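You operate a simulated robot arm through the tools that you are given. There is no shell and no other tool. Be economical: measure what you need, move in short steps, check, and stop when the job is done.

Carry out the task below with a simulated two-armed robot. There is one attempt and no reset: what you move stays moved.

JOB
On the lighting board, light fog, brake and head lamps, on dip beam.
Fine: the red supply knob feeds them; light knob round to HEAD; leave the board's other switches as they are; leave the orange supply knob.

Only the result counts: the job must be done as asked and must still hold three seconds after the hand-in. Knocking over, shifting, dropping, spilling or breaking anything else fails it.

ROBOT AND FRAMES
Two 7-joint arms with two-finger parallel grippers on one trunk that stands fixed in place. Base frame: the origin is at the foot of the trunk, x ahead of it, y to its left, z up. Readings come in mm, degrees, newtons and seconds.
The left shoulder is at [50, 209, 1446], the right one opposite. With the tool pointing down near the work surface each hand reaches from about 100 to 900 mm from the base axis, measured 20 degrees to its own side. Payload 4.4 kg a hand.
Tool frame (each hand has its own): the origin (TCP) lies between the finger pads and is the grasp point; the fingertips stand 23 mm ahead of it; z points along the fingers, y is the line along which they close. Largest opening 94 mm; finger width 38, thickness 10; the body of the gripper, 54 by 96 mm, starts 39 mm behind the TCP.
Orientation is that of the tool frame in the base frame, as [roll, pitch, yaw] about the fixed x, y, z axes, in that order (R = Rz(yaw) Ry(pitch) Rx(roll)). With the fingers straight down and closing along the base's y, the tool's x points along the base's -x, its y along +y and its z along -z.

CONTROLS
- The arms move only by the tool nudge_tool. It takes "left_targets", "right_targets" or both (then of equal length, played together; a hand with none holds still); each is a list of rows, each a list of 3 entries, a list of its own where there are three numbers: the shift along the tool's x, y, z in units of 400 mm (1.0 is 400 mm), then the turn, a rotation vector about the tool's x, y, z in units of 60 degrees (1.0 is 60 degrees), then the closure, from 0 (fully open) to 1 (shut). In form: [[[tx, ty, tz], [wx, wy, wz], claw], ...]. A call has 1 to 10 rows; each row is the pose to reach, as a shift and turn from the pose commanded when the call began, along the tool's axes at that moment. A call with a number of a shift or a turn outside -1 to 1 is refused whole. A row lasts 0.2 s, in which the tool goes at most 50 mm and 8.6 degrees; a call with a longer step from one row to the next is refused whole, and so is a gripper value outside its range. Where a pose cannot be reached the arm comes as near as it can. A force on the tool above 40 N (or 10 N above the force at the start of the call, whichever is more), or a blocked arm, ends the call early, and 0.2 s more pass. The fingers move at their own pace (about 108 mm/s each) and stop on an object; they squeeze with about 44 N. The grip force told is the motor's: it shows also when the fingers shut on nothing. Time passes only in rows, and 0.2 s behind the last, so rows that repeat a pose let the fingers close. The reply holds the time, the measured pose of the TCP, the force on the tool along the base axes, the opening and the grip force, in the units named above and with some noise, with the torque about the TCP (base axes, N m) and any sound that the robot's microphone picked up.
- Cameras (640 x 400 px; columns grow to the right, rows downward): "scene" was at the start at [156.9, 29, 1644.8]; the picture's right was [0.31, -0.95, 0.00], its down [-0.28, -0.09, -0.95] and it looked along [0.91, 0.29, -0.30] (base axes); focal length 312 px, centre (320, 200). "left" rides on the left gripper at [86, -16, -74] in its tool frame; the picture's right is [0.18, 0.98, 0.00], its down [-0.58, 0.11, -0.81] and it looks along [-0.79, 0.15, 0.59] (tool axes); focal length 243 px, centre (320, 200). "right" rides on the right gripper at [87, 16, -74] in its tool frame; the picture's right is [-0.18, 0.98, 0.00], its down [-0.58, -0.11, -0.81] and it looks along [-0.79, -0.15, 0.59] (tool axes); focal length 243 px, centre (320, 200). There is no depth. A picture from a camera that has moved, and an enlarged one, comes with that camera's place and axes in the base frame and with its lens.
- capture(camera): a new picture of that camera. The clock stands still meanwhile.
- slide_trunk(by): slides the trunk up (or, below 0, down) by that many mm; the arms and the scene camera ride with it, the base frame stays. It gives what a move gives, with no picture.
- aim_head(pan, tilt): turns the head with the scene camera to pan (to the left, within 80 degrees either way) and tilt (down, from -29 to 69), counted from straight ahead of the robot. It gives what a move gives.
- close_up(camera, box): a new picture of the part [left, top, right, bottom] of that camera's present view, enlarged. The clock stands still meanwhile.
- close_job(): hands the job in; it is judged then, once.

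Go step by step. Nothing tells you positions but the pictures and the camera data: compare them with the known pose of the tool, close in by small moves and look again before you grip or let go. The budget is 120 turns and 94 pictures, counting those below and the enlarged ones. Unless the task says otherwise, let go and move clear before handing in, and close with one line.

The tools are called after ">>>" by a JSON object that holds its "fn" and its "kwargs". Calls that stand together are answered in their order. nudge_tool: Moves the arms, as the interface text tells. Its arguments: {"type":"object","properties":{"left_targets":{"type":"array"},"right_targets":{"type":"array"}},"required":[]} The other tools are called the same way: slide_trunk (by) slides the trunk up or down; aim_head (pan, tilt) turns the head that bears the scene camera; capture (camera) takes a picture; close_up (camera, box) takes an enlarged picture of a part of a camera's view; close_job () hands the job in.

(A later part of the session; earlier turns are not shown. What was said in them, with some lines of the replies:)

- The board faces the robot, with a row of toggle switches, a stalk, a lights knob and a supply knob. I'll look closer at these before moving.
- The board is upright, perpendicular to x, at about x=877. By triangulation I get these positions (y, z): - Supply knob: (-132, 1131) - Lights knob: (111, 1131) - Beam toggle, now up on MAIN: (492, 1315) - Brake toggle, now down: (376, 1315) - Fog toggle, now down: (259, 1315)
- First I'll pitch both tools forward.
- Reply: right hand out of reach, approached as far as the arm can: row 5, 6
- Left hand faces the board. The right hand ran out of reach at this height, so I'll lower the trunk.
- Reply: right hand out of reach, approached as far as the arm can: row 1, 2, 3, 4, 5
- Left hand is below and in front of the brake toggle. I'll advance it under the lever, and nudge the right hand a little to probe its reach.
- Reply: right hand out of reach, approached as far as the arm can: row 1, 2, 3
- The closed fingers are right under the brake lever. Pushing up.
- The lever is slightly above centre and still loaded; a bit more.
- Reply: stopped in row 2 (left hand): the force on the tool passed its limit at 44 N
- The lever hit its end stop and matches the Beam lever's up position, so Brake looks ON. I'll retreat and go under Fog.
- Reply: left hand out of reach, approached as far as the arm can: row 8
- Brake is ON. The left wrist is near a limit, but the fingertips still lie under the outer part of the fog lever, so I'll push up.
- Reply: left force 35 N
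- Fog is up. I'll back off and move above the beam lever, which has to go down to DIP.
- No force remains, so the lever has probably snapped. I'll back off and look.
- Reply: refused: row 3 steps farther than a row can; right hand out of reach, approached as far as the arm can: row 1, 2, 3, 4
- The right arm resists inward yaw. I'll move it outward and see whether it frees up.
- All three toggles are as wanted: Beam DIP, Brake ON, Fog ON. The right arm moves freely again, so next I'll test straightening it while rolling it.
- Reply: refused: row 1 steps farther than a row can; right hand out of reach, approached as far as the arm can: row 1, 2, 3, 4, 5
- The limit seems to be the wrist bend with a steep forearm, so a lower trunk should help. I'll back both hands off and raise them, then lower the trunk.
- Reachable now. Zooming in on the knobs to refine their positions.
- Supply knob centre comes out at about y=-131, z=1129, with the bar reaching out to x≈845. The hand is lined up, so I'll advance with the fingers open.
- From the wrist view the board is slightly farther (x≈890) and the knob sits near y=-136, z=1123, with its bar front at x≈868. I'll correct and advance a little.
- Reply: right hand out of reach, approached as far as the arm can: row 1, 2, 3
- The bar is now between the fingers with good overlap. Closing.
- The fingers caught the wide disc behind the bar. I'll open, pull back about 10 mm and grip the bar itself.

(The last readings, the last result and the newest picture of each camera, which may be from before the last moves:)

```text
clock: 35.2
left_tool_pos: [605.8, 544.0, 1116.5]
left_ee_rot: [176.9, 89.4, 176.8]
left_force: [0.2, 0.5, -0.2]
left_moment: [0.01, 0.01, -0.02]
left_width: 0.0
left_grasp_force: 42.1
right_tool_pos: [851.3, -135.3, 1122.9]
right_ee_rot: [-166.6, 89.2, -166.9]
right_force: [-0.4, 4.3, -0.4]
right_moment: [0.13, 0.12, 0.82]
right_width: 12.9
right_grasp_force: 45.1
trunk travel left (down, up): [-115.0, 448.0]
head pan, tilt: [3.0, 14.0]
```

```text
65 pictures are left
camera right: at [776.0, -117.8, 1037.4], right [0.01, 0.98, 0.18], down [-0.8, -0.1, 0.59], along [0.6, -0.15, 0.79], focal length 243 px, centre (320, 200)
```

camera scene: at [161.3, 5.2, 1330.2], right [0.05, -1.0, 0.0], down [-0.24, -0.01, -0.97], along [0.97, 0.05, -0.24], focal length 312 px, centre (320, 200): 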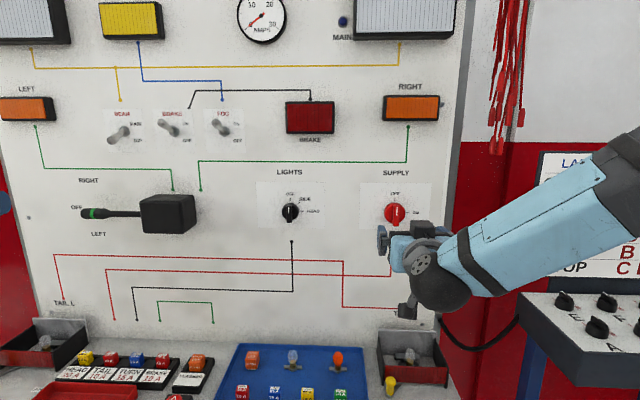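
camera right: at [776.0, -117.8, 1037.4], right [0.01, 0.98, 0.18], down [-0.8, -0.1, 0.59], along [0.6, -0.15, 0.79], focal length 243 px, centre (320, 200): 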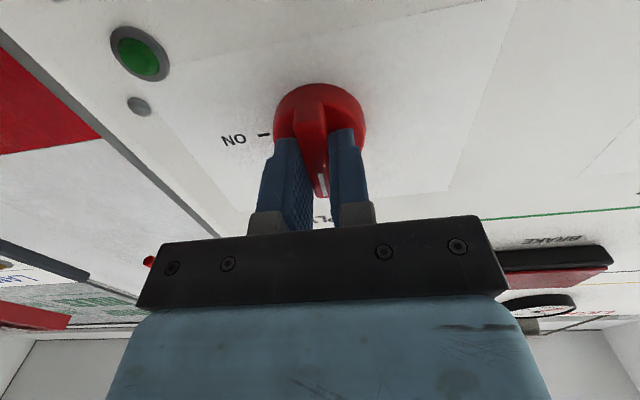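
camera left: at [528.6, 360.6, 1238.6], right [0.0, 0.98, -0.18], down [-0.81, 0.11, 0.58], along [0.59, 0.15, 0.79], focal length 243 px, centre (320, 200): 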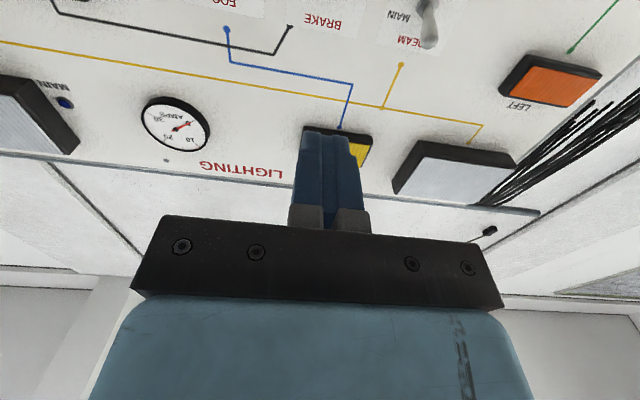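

The bar is gripped (13 mm). Turning clockwise toward ON, first about 55°.

>>> {"fn": "nudge_tool", "kwargs": {"right_targets": [[[0, -0.001, 0], [0, 0, 0.13], 1], [[0.001, -0.003, 0], [0, 0, 0.26], 1], [[0.001, -0.004, 0], [0, 0, 0.39], 1], [[0.002, -0.005, 0], [0, 0, 0.52], 1], [[0.003, -0.006, 0], [0, 0, 0.65], 1], [[0.004, -0.007, 0], [0, 0, 0.78], 1], [[0.005, -0.008, 0], [0, 0, 0.91], 1]]}}

>>> {"fn": "capture", "kwargs": {"camera": "right"}}

```text
clock: 36.8
left_tool_pos: [603.9, 545.3, 1116.8]
left_ee_rot: [177.6, 89.3, 177.3]
left_force: [-0.7, 0.3, -1.3]
left_moment: [0.02, -0.01, -0.02]
left_width: 0.0
left_grasp_force: 42.6
right_tool_pos: [851.0, -137.8, 1122.9]
right_ee_rot: [90.8, 35.4, 90.0]
right_force: [-4.0, 4.3, -1.0]
right_moment: [0.02, 0.09, 1.65]
right_width: 13.2
right_grasp_force: 44.8
trunk travel left (down, up): [-115.0, 448.0]
head pan, tilt: [3.0, 14.0]
```

```text
64 pictures are left
camera right: at [777.1, -56.7, 1085.5], right [0.01, 0.42, 0.91], down [-0.81, -0.53, 0.26], along [0.59, -0.74, 0.33], focal length 243 px, centre (320, 200)
```

right: 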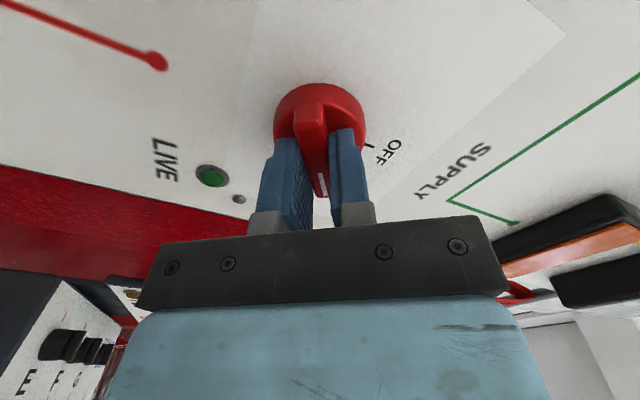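

>>> {"fn": "nudge_tool", "kwargs": {"right_targets": [[[0, -0.002, 0], [0, 0, 0.13], 1], [[0.001, -0.004, 0], [0, 0, 0.26], 1], [[0.001, -0.006, 0], [0, 0, 0.39], 1], [[0.001, -0.009, 0], [0, 0, 0.52], 1], [[0.002, -0.011, 0], [0, 0, 0.62], 1], [[0.002, -0.011, 0], [0, 0, 0.62], 1]]}}

>>> {"fn": "capture", "kwargs": {"camera": "right"}}

>>> {"fn": "capture", "kwargs": {"camera": "scene"}}

```text
clock: 38.2
left_tool_pos: [604.4, 546.9, 1115.8]
left_ee_rot: [-174.8, 89.4, -175.1]
left_force: [-1.1, -0.2, -0.3]
left_moment: [0.0, 0.0, -0.02]
left_width: 0.1
left_grasp_force: 42.4
right_tool_pos: [851.0, -139.4, 1121.0]
right_ee_rot: [90.4, -1.6, 89.6]
right_force: [7.1, 10.8, 12.3]
right_moment: [-1.39, -0.76, 1.16]
right_width: 13.4
right_grasp_force: 44.9
trunk travel left (down, up): [-115.0, 448.0]
head pan, tilt: [3.0, 14.0]
```

```text
63 pictures are left
camera right: at [777.7, -51.2, 1138.7], right [0.01, -0.21, 0.98], down [-0.81, -0.57, -0.12], along [0.58, -0.79, -0.17], focal length 243 px, centre (320, 200)
```

right: 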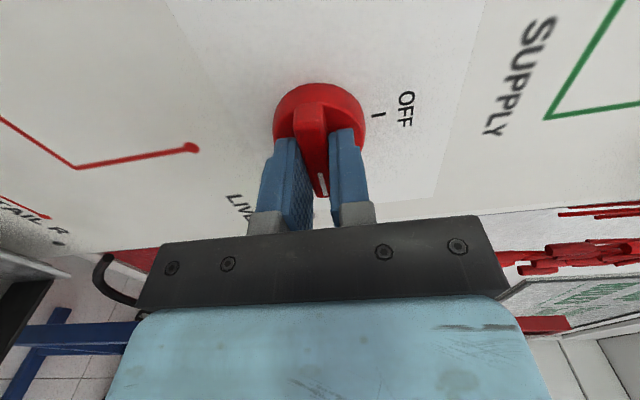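

```text
62 pictures are left
camera scene: at [160.5, 7.1, 1240.5], right [0.05, -1.0, 0.0], down [-0.24, -0.01, -0.97], along [0.97, 0.05, -0.24], focal length 312 px, centre (320, 200)
```

scene: 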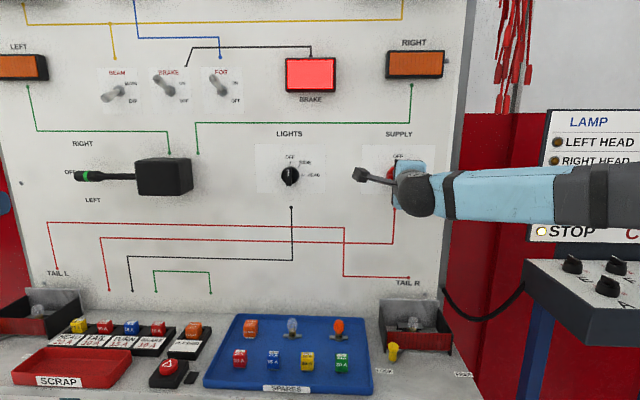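

Supply is ON and the brake lamp is lit. I'll release, back the right hand away, and bring the left hand (opened) in front of the lights knob, passing clear of the stalk.

>>> {"fn": "nudge_tool", "kwargs": {"right_targets": [[[0, 0, 0], [0, 0, 0], 0.3], [[0, 0, 0], [0, 0, 0], 0.5], [[0, 0, -0.1], [0, 0, 0], 0.5], [[0, 0, -0.22], [0, 0, 0], 0.5], [[0, 0, -0.34], [0, 0, 0], 0.5], [[-0.1, 0, -0.4], [0, 0, 0], 0.5], [[-0.22, 0, -0.4], [0, 0, 0], 0.5], [[-0.34, 0, -0.4], [0, 0, 0], 0.5]], "left_targets": [[[0, 0, 0], [0, 0, 0], 1], [[0, 0, 0], [0, 0, 0], 1], [[0, -0.12, 0], [0, 0, 0], 0.8], [[0, -0.24, 0], [0, 0, 0], 0.6], [[0, -0.36, 0], [0, 0, 0], 0.5], [[0, -0.48, 0], [0, 0, 0], 0.5], [[0, -0.6, 0], [0, 0, 0], 0.5], [[0, -0.72, 0], [0, 0, 0], 0.5]]}}

>>> {"fn": "close_up", "kwargs": {"camera": "scene", "box": [230, 120, 430, 245]}}

```text
clock: 38.8
left_tool_pos: [605.1, 543.1, 1117.2]
left_ee_rot: [172.6, 89.4, 172.5]
left_force: [0.0, -0.2, -0.1]
left_moment: [0.01, 0.0, 0.0]
left_width: 0.0
left_grasp_force: 42.0
right_tool_pos: [850.3, -139.8, 1110.3]
right_ee_rot: [91.3, -1.6, 89.6]
right_force: [-8.4, -0.7, -4.8]
right_moment: [-0.02, -0.16, 0.03]
right_width: 45.0
right_grasp_force: 0.1
trunk travel left (down, up): [-115.0, 448.0]
head pan, tilt: [3.0, 14.0]
stopped in row 2 (right hand): the force on the tool passed its limit at 44 N (the readings are from after the stop); the commanded pose is now the measured one
```

```text
3.20 times, centred on (330, 182) of scene
camera zoom: at [160.7, 4.7, 1240.6], right [0.05, -1.0, 0.0], down [-0.24, -0.01, -0.97], along [0.97, 0.05, -0.24], focal length 999 px, centre (288, 256)
```

zoom: 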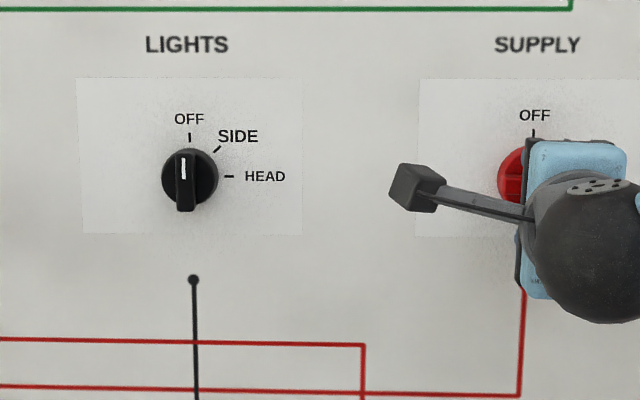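

Opening bumped something, but the force is gone now. I'll check before retreating.

>>> {"fn": "capture", "kwargs": {"camera": "right"}}

```text
60 pictures are left
camera right: at [777.5, -52.9, 1130.7], right [0.02, -0.21, 0.98], down [-0.81, -0.57, -0.11], along [0.58, -0.79, -0.18], focal length 243 px, centre (320, 200)
```

right: 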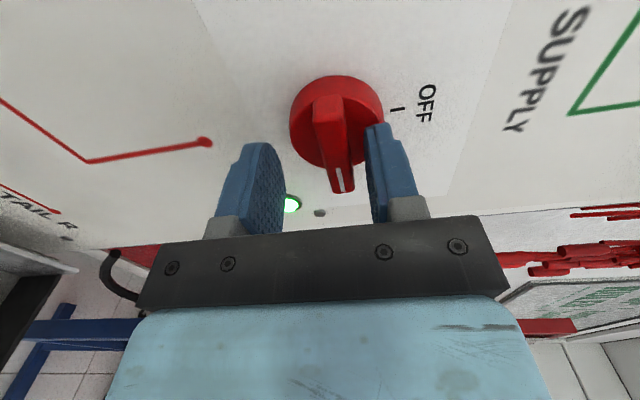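

LIVE is lit and the knob points to ON. I'll retreat straight back, then swing the arms.

>>> {"fn": "nudge_tool", "kwargs": {"right_targets": [[[0, 0, -0.05], [0, 0, 0], 0.5], [[0, 0, -0.15], [0, 0, 0], 0.5], [[0, 0, -0.27], [0, 0, 0], 0.5], [[0, 0, -0.38], [0, 0, 0], 0.5], [[-0.1, 0, -0.4], [0, 0, 0], 0.5], [[-0.22, 0, -0.4], [0, 0, 0], 0.5], [[-0.34, 0, -0.4], [0, 0, 0], 0.5]], "left_targets": [[[0, 0, 0], [0, 0, 0], 1], [[0, -0.12, 0], [0, 0, 0], 0.8], [[0, -0.24, 0], [0, 0, 0], 0.6], [[0, -0.36, 0], [0, 0, 0], 0.5], [[0, -0.48, 0], [0, 0, 0], 0.5], [[0, -0.6, 0], [0, 0, 0], 0.5], [[0, -0.72, 0], [0, 0, 0], 0.5]]}}

>>> {"fn": "close_up", "kwargs": {"camera": "scene", "box": [230, 120, 430, 245]}}

```text
clock: 40.4
left_tool_pos: [603.5, 251.6, 1115.5]
left_ee_rot: [151.8, 89.1, 151.5]
left_force: [0.7, -0.2, 0.7]
left_moment: [-0.01, -0.01, 0.07]
left_width: 46.9
left_grasp_force: 0.0
right_tool_pos: [691.4, -231.8, 1109.2]
right_ee_rot: [91.7, -2.0, 89.2]
right_force: [0.4, -1.5, -1.1]
right_moment: [0.0, -0.02, 0.05]
right_width: 47.0
right_grasp_force: 0.0
right hand out of reach, approached as far as the arm can: row 7
trunk travel left (down, up): [-115.0, 448.0]
head pan, tilt: [3.0, 14.0]
```

```text
3.20 times, centred on (330, 182) of scene
camera zoom: at [162.7, 0.3, 1239.9], right [0.05, -1.0, -0.01], down [-0.24, -0.01, -0.97], along [0.97, 0.05, -0.24], focal length 999 px, centre (288, 256)
```

zoom: 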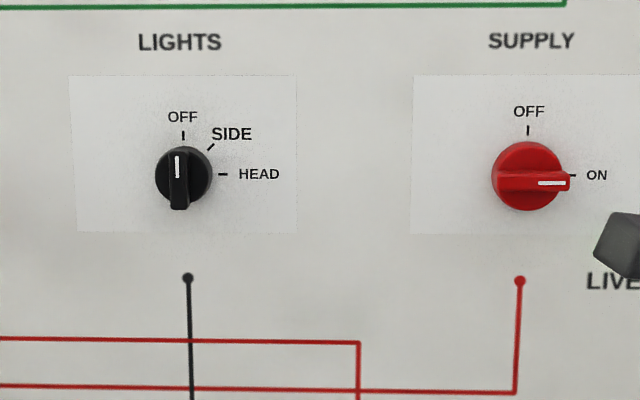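

Supply points cleanly to ON. The lights knob is at about (y 113, z 1121), so I'll bring the left hand in front of it.

>>> {"fn": "nudge_tool", "kwargs": {"left_targets": [[[-0.014, -0.115, 0], [0, 0, 0], 0.3], [[-0.014, -0.23, 0], [0, 0, 0], 0.3], [[-0.014, -0.346, 0], [0, 0, 0], 0.3], [[-0.014, -0.346, 0.11], [0, 0, 0], 0.3], [[-0.014, -0.346, 0.22], [0, 0, 0], 0.3], [[-0.014, -0.346, 0.33], [0, 0, 0], 0.3], [[-0.014, -0.346, 0.44], [0, 0, 0], 0.3], [[-0.014, -0.346, 0.54], [0, 0, 0], 0.3]]}}

>>> {"fn": "capture", "kwargs": {"camera": "left"}}

```text
clock: 42.2
left_tool_pos: [777.4, 174.7, 1127.5]
left_ee_rot: [174.1, 89.3, 173.8]
left_force: [-0.3, 0.6, -0.5]
left_moment: [-0.01, 0.01, 0.0]
left_width: 65.7
left_grasp_force: 0.0
left hand out of reach, approached as far as the arm can: row 5, 6, 7, 8
right_tool_pos: [689.2, -225.6, 1113.0]
right_ee_rot: [91.6, -1.6, 89.2]
right_force: [-0.3, 0.2, -0.6]
right_moment: [-0.01, -0.01, 0.01]
right_width: 47.1
right_grasp_force: 0.1
trunk travel left (down, up): [-115.0, 448.0]
head pan, tilt: [3.0, 14.0]
```

```text
58 pictures are left
camera left: at [701.1, 159.4, 1042.4], right [0.0, 0.98, -0.18], down [-0.8, 0.11, 0.59], along [0.6, 0.14, 0.79], focal length 243 px, centre (320, 200)
```

left: 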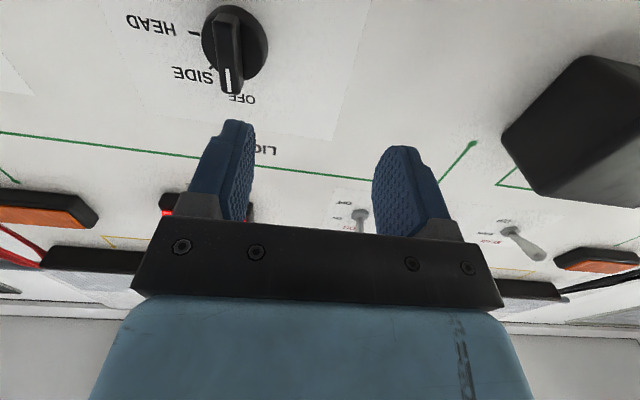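

The left wrist hits its limit pointing straight ahead here. Pitching the hand about 25° downward should free it and keeps the pads parallel to the bar.

>>> {"fn": "nudge_tool", "kwargs": {"left_targets": [[[0, -0.03, -0.06], [0, 0.13, 0], 0.3], [[0, -0.07, -0.12], [0, 0.26, 0], 0.3], [[0, -0.11, -0.12], [0, 0.39, 0], 0.3], [[0.016, -0.155, -0.12], [0, 0.42, 0], 0.3]]}}

```text
clock: 43.2
left_tool_pos: [711.6, 142.5, 1119.4]
left_ee_rot: [179.9, 64.1, 179.7]
left_force: [0.5, -0.1, 0.1]
left_moment: [0.03, 0.02, 0.01]
left_width: 65.8
left_grasp_force: 0.0
left hand out of reach, approached as far as the arm can: row 3, 4
right_tool_pos: [691.2, -225.4, 1112.6]
right_ee_rot: [91.5, -1.5, 89.3]
right_force: [0.1, -0.5, 0.2]
right_moment: [-0.01, 0.02, 0.02]
right_width: 46.9
right_grasp_force: 0.0
trunk travel left (down, up): [-115.0, 448.0]
head pan, tilt: [3.0, 14.0]
```

Still short. The right arm handled inboard reach better, so I'll move the left away outward and bring the right one over, unrolling it on the way.

>>> {"fn": "nudge_tool", "kwargs": {"left_targets": [[[0, 0.1, -0.02], [0, 0, 0], 0.3], [[0, 0.2, -0.04], [0, 0, 0], 0.3], [[0, 0.3, -0.06], [0, 0, 0], 0.3], [[0, 0.4, -0.08], [0, 0, 0], 0.3], [[0, 0.5, -0.1], [0, 0, 0], 0.3], [[0, 0.6, -0.12], [0, 0, 0], 0.3], [[0, 0.7, -0.14], [0, 0, 0], 0.3], [[0, 0.8, -0.14], [0, 0, 0], 0.3]], "right_targets": [[[0, 0, 0], [0, 0, -0.125], 0.3], [[0.1, 0, 0], [0, 0, -0.25], 0.3], [[0.2, 0, 0], [0, 0, -0.375], 0.3], [[0.3, 0, 0], [0, 0, -0.5], 0.3], [[0.42, 0, 0], [0, 0, -0.625], 0.3], [[0.53, 0, 0], [0, 0, -0.75], 0.3], [[0.64, 0.01, 0], [0, 0, -0.875], 0.3], [[0.75, 0.02, 0], [0, 0, -1.0], 0.3]]}}

>>> {"fn": "capture", "kwargs": {"camera": "scene"}}

```text
clock: 45.0
left_tool_pos: [664.4, 466.2, 1144.0]
left_ee_rot: [-179.8, 64.2, -179.9]
left_force: [-0.6, 0.8, 0.5]
left_moment: [-0.02, -0.02, 0.0]
left_width: 65.5
left_grasp_force: 0.1
right_tool_pos: [694.1, 74.2, 1127.4]
right_ee_rot: [92.4, 58.6, 91.6]
right_force: [-0.2, 0.2, -0.6]
right_moment: [-0.01, -0.05, -0.01]
right_width: 65.5
right_grasp_force: 0.0
trunk travel left (down, up): [-115.0, 448.0]
head pan, tilt: [3.0, 14.0]
```

```text
57 pictures are left
camera scene: at [161.3, 6.7, 1240.2], right [0.05, -1.0, 0.0], down [-0.24, -0.01, -0.97], along [0.97, 0.05, -0.24], focal length 312 px, centre (320, 200)
```

scene: 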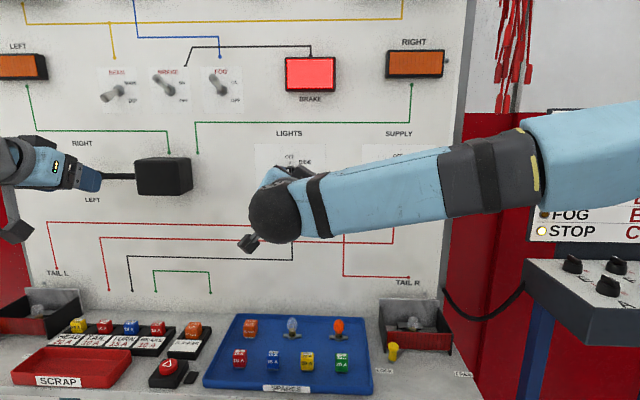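

>>> {"fn": "nudge_tool", "kwargs": {"right_targets": [[[0.016, 0.02, 0.06], [0, 0, -0.13], 0.3], [[0.032, 0.04, 0.12], [0, 0, -0.26], 0.3], [[0.048, 0.06, 0.18], [0, 0, -0.39], 0.3], [[0.064, 0.075, 0.24], [0, 0, -0.523], 0.3]]}}

>>> {"fn": "capture", "kwargs": {"camera": "right"}}

```text
clock: 46.0
left_tool_pos: [664.1, 462.0, 1145.3]
left_ee_rot: [179.9, 64.0, 179.7]
left_force: [-0.5, 0.0, 0.3]
left_moment: [-0.03, -0.01, 0.01]
left_width: 65.9
left_grasp_force: 0.1
right_tool_pos: [789.6, 112.4, 1118.7]
right_ee_rot: [176.5, 88.7, 176.0]
right_force: [0.5, 0.7, 0.1]
right_moment: [0.0, 0.02, -0.01]
right_width: 65.7
right_grasp_force: 0.1
trunk travel left (down, up): [-115.0, 448.0]
head pan, tilt: [3.0, 14.0]
```

```text
56 pictures are left
camera right: at [713.5, 129.8, 1034.2], right [0.01, 0.98, 0.19], down [-0.79, -0.1, 0.6], along [0.61, -0.15, 0.78], focal length 243 px, centre (320, 200)
```

right: 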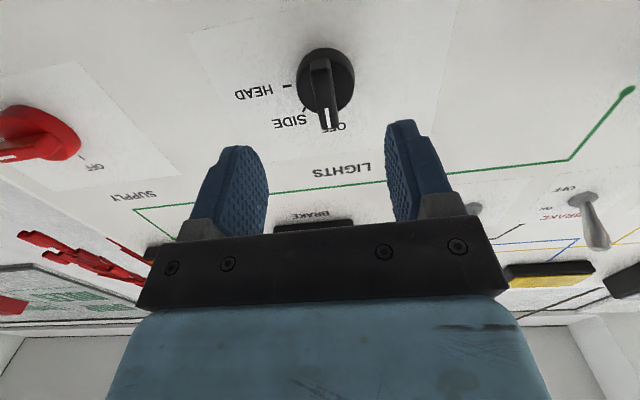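

The hand lines up well; the knob is at about y=115, z=1119. Advancing to bar depth.

>>> {"fn": "nudge_tool", "kwargs": {"right_targets": [[[0, 0.006, 0.05], [0, 0, 0], 0.3], [[0, 0.006, 0.1], [0, 0, 0], 0.3], [[0, 0.006, 0.13], [0, 0, 0], 0.3], [[0, 0.006, 0.145], [0, 0, 0], 0.3]]}}

>>> {"fn": "capture", "kwargs": {"camera": "right"}}

```text
clock: 47.0
left_tool_pos: [663.6, 463.1, 1145.3]
left_ee_rot: [179.9, 64.2, 179.7]
left_force: [-0.3, 0.8, 0.5]
left_moment: [-0.02, 0.01, 0.03]
left_width: 65.7
left_grasp_force: 0.2
right_tool_pos: [846.9, 114.2, 1119.7]
right_ee_rot: [169.3, 88.6, 168.9]
right_force: [-0.2, -1.1, 0.6]
right_moment: [0.01, -0.01, 0.0]
right_width: 65.8
right_grasp_force: 0.0
trunk travel left (down, up): [-115.0, 448.0]
head pan, tilt: [3.0, 14.0]
```

```text
55 pictures are left
camera right: at [771.3, 131.3, 1033.2], right [0.01, 0.98, 0.19], down [-0.79, -0.11, 0.6], along [0.61, -0.16, 0.78], focal length 243 px, centre (320, 200)
```

right: 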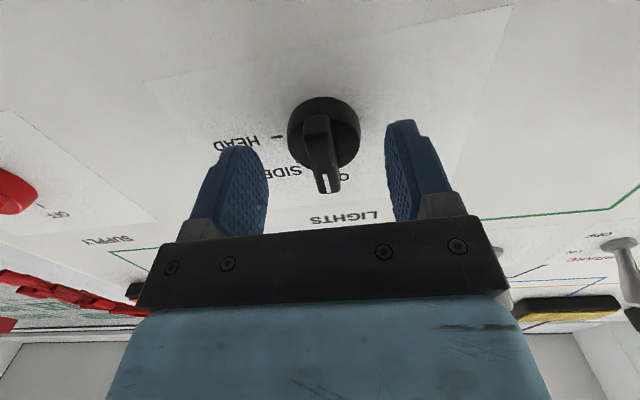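

>>> {"fn": "nudge_tool", "kwargs": {"right_targets": [[[0, 0.003, 0.005], [0, 0, 0], 0.5], [[0, 0.003, 0.005], [0, 0, 0], 0.8], [[0, 0.003, 0.005], [0, 0, 0], 1], [[0, 0.003, 0.005], [0, 0, 0], 1]]}}

>>> {"fn": "capture", "kwargs": {"camera": "right"}}

```text
clock: 48.0
left_tool_pos: [663.5, 464.1, 1145.4]
left_ee_rot: [179.9, 64.2, 179.7]
left_force: [1.1, 0.0, 0.6]
left_moment: [-0.03, 0.0, -0.02]
left_width: 66.0
left_grasp_force: 0.1
right_tool_pos: [849.2, 115.1, 1118.8]
right_ee_rot: [170.2, 88.9, 169.9]
right_force: [3.5, 2.4, 1.7]
right_moment: [0.02, 0.14, 0.58]
right_width: 12.9
right_grasp_force: 45.0
trunk travel left (down, up): [-115.0, 448.0]
head pan, tilt: [3.0, 14.0]
```

```text
54 pictures are left
camera right: at [773.5, 132.7, 1033.2], right [0.01, 0.98, 0.19], down [-0.79, -0.11, 0.6], along [0.61, -0.16, 0.78], focal length 243 px, centre (320, 200)
```

right: 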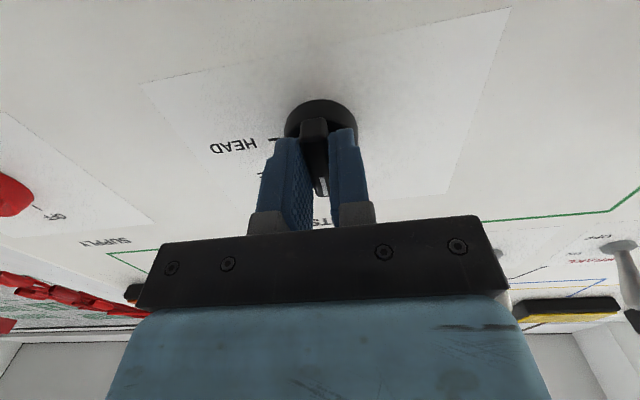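

Gripped. Turning toward HEAD.

>>> {"fn": "nudge_tool", "kwargs": {"right_targets": [[[0, 0, 0], [0, 0, 0.13], 1], [[0, 0, 0], [0, 0, 0.26], 1], [[0, 0, 0], [0, 0, 0.39], 1], [[0, 0, 0], [0, 0, 0.52], 1], [[0, 0, 0], [0, 0, 0.65], 1], [[0, 0, 0], [0, 0, 0.78], 1], [[0, 0, 0], [0, 0, 0.91], 1]]}}

```text
clock: 49.6
left_tool_pos: [664.8, 462.7, 1144.3]
left_ee_rot: [180.0, 64.1, 179.9]
left_force: [-0.4, -0.2, -0.6]
left_moment: [-0.03, -0.02, 0.0]
left_width: 65.6
left_grasp_force: 0.1
right_tool_pos: [849.7, 116.9, 1118.3]
right_ee_rot: [91.5, 35.1, 90.4]
right_force: [11.5, 11.6, 9.0]
right_moment: [-0.03, 0.1, 1.79]
right_width: 12.9
right_grasp_force: 44.7
trunk travel left (down, up): [-115.0, 448.0]
head pan, tilt: [3.0, 14.0]
```

>>> {"fn": "nudge_tool", "kwargs": {"right_targets": [[[0, 0, 0], [0, 0, 0.13], 1], [[0, 0, 0], [0, 0, 0.26], 1], [[0, 0, 0], [0, 0, 0.39], 1], [[0, 0, 0], [0, 0, 0.52], 1], [[0, 0, 0], [0, 0, 0.61], 1], [[0, 0, 0], [0, 0, 0.61], 1]]}}

>>> {"fn": "capture", "kwargs": {"camera": "right"}}

>>> {"fn": "aim_head", "kwargs": {"pan": 5, "tilt": -8}}

>>> {"fn": "capture", "kwargs": {"camera": "scene"}}

```text
clock: 51.0
left_tool_pos: [662.6, 465.8, 1143.2]
left_ee_rot: [-179.8, 64.1, 180.0]
left_force: [-0.1, 0.2, -0.5]
left_moment: [-0.02, 0.02, -0.01]
left_width: 65.7
left_grasp_force: 0.0
right_tool_pos: [848.7, 116.7, 1120.5]
right_ee_rot: [91.1, -1.3, 89.5]
right_force: [22.9, 22.5, 23.2]
right_moment: [-1.18, -1.04, 0.75]
right_width: 12.9
right_grasp_force: 45.0
trunk travel left (down, up): [-115.0, 448.0]
head pan, tilt: [3.0, 14.0]
```

```text
53 pictures are left
camera right: at [775.7, 203.9, 1139.4], right [0.02, -0.21, 0.98], down [-0.81, -0.57, -0.11], along [0.58, -0.79, -0.18], focal length 243 px, centre (320, 200)
```

right: 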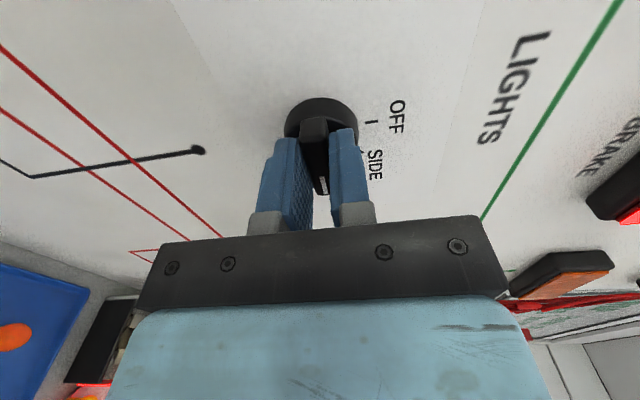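

```text
clock: 51.9
left_tool_pos: [663.6, 465.6, 1143.3]
left_ee_rot: [-179.8, 64.2, 179.9]
left_force: [-0.5, 0.7, 0.1]
left_moment: [-0.01, 0.01, -0.01]
left_width: 65.7
left_grasp_force: 0.1
right_tool_pos: [849.2, 115.4, 1120.1]
right_ee_rot: [91.1, -1.4, 89.5]
right_force: [26.0, 22.4, 30.0]
right_moment: [-1.15, -1.09, 0.15]
right_width: 12.8
right_grasp_force: 45.0
trunk travel left (down, up): [-115.0, 448.0]
head pan, tilt: [5.0, -8.0]
```

```text
52 pictures are left
camera scene: at [152.7, 10.3, 1275.2], right [0.09, -1.0, 0.0], down [0.14, 0.01, -0.99], along [0.99, 0.09, 0.14], focal length 312 px, centre (320, 200)
```

scene: 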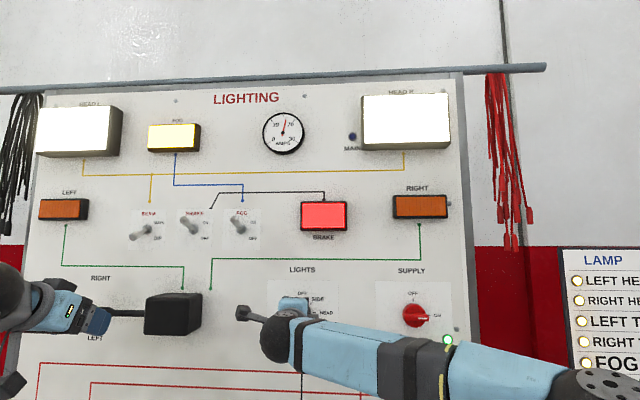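

Head, fog and brake lamps are all lit, and the blue main-beam tell-tale is dark. I'll release gently with small opening steps and back out.

>>> {"fn": "nudge_tool", "kwargs": {"right_targets": [[[0, 0, 0], [0, 0, -0.02], 0.8], [[0, 0, 0], [0, 0, -0.02], 0.76], [[0, 0, 0], [0, 0, -0.02], 0.74], [[0, 0, -0.02], [0, 0, -0.02], 0.72]]}}

>>> {"fn": "capture", "kwargs": {"camera": "right"}}

```text
clock: 52.9
left_tool_pos: [663.2, 463.0, 1145.6]
left_ee_rot: [179.8, 64.2, 179.7]
left_force: [-0.5, 0.1, 0.0]
left_moment: [0.01, 0.0, -0.01]
left_width: 65.8
left_grasp_force: 0.1
right_tool_pos: [840.8, 115.9, 1118.9]
right_ee_rot: [91.2, -0.2, 89.6]
right_force: [-0.7, -1.5, 0.0]
right_moment: [0.0, 0.01, -0.02]
right_width: 26.1
right_grasp_force: 0.0
trunk travel left (down, up): [-115.0, 448.0]
head pan, tilt: [5.0, -8.0]
```

```text
51 pictures are left
camera right: at [767.8, 202.4, 1136.3], right [0.02, -0.19, 0.98], down [-0.81, -0.58, -0.09], along [0.58, -0.8, -0.16], focal length 243 px, centre (320, 200)
```

right: 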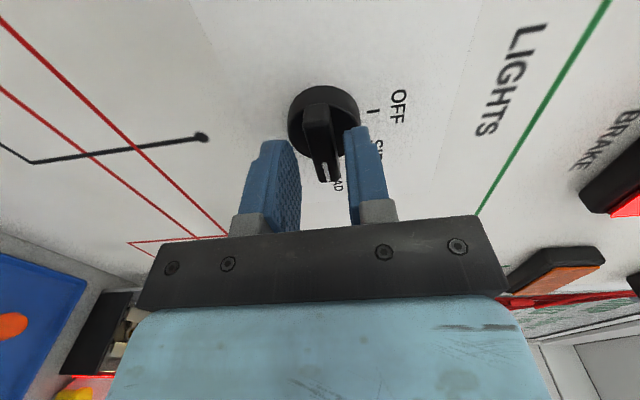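

Free with no force. Now I'll back both hands well away and check.

>>> {"fn": "nudge_tool", "kwargs": {"right_targets": [[[0, 0, -0.06], [0, 0, 0], 0.7], [[0, 0, -0.16], [0, 0, 0], 0.6], [[0, 0, -0.28], [0, 0, 0], 0.5], [[-0.1, 0, -0.33], [0, 0, 0], 0.5], [[-0.22, 0, -0.33], [0, 0, 0], 0.5], [[-0.34, 0, -0.33], [0, 0, 0], 0.5], [[-0.46, 0, -0.33], [0, 0, 0], 0.5], [[-0.58, 0, -0.33], [0, 0, 0], 0.5]], "left_targets": [[[0, 0, -0.05], [0, 0, 0], 0.3], [[0, 0, -0.1], [0, 0, 0], 0.3], [[0, 0, -0.15], [0, 0, 0], 0.3], [[0, 0.05, -0.15], [0, 0, 0], 0.3], [[0, 0.1, -0.15], [0, 0, 0], 0.3], [[0, 0.15, -0.15], [0, 0, 0], 0.3], [[0, 0.2, -0.15], [0, 0, 0], 0.3], [[0, 0.25, -0.15], [0, 0, 0], 0.3]]}}

>>> {"fn": "aim_head", "kwargs": {"pan": 8, "tilt": 3}}

>>> {"fn": "capture", "kwargs": {"camera": "scene"}}

>>> {"fn": "close_up", "kwargs": {"camera": "scene", "box": [60, 140, 460, 390]}}

```text
clock: 54.6
left_tool_pos: [609.9, 563.0, 1172.4]
left_ee_rot: [179.7, 64.2, 179.5]
left_force: [0.0, 0.3, 0.1]
left_moment: [-0.01, -0.01, 0.02]
left_width: 65.6
left_grasp_force: 0.1
right_tool_pos: [706.8, -118.1, 1122.8]
right_ee_rot: [91.3, -0.3, 89.6]
right_force: [-0.3, -0.3, 0.0]
right_moment: [0.0, 0.01, 0.02]
right_width: 47.3
right_grasp_force: 0.2
trunk travel left (down, up): [-115.0, 448.0]
head pan, tilt: [5.0, -8.0]
```

```text
clock: 55.4
left_tool_pos: [609.8, 562.6, 1171.1]
left_ee_rot: [179.8, 64.2, 179.6]
left_force: [-0.3, 0.0, 0.1]
left_moment: [-0.01, 0.03, -0.03]
left_width: 65.7
left_grasp_force: 0.0
right_tool_pos: [709.0, -116.5, 1122.4]
right_ee_rot: [91.2, -0.2, 89.6]
right_force: [-0.2, 0.4, 0.4]
right_moment: [0.01, -0.01, 0.03]
right_width: 46.9
right_grasp_force: 0.0
trunk travel left (down, up): [-115.0, 448.0]
head pan, tilt: [8.0, 3.0]
```

```text
50 pictures are left
camera scene: at [158.2, 12.8, 1258.1], right [0.14, -0.99, 0.0], down [-0.05, -0.01, -1.0], along [0.99, 0.14, -0.05], focal length 312 px, centre (320, 200)
```

scene: 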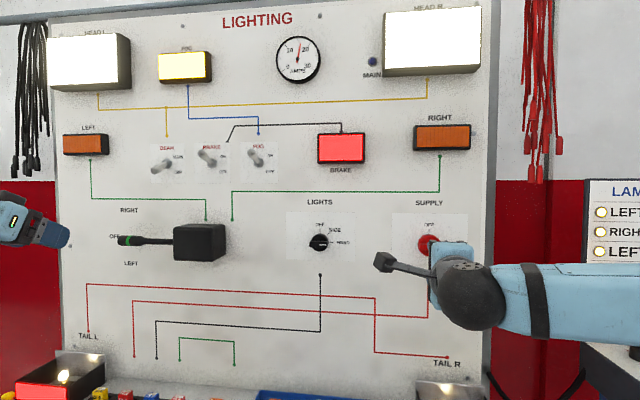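

```text
1.60 times, centred on (260, 265) of scene
camera zoom: at [158.2, 12.8, 1258.1], right [0.14, -0.99, 0.0], down [-0.05, -0.01, -1.0], along [0.99, 0.14, -0.05], focal length 499 px, centre (416, 96)
```

zoom: 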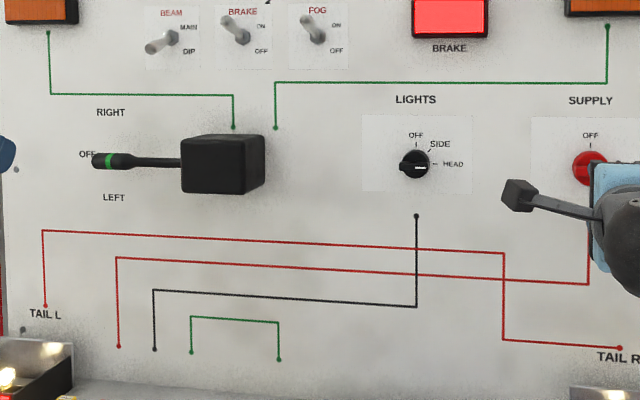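

The job is done and both hands are clear: head, fog and brake lamps are lit on dip beam, red supply ON, lights on HEAD, stalk untouched. Handing in.

>>> {"fn": "close_job", "kwargs": {}}

```text
The job is handed in.
```

The head, fog and brake lamps are lit on dip beam, with the red supply knob ON and the light knob at HEAD. I left the stalk and the board's other switches alone, never saw or touched an orange supply knob, and handed the job in with both hands clear of the board.
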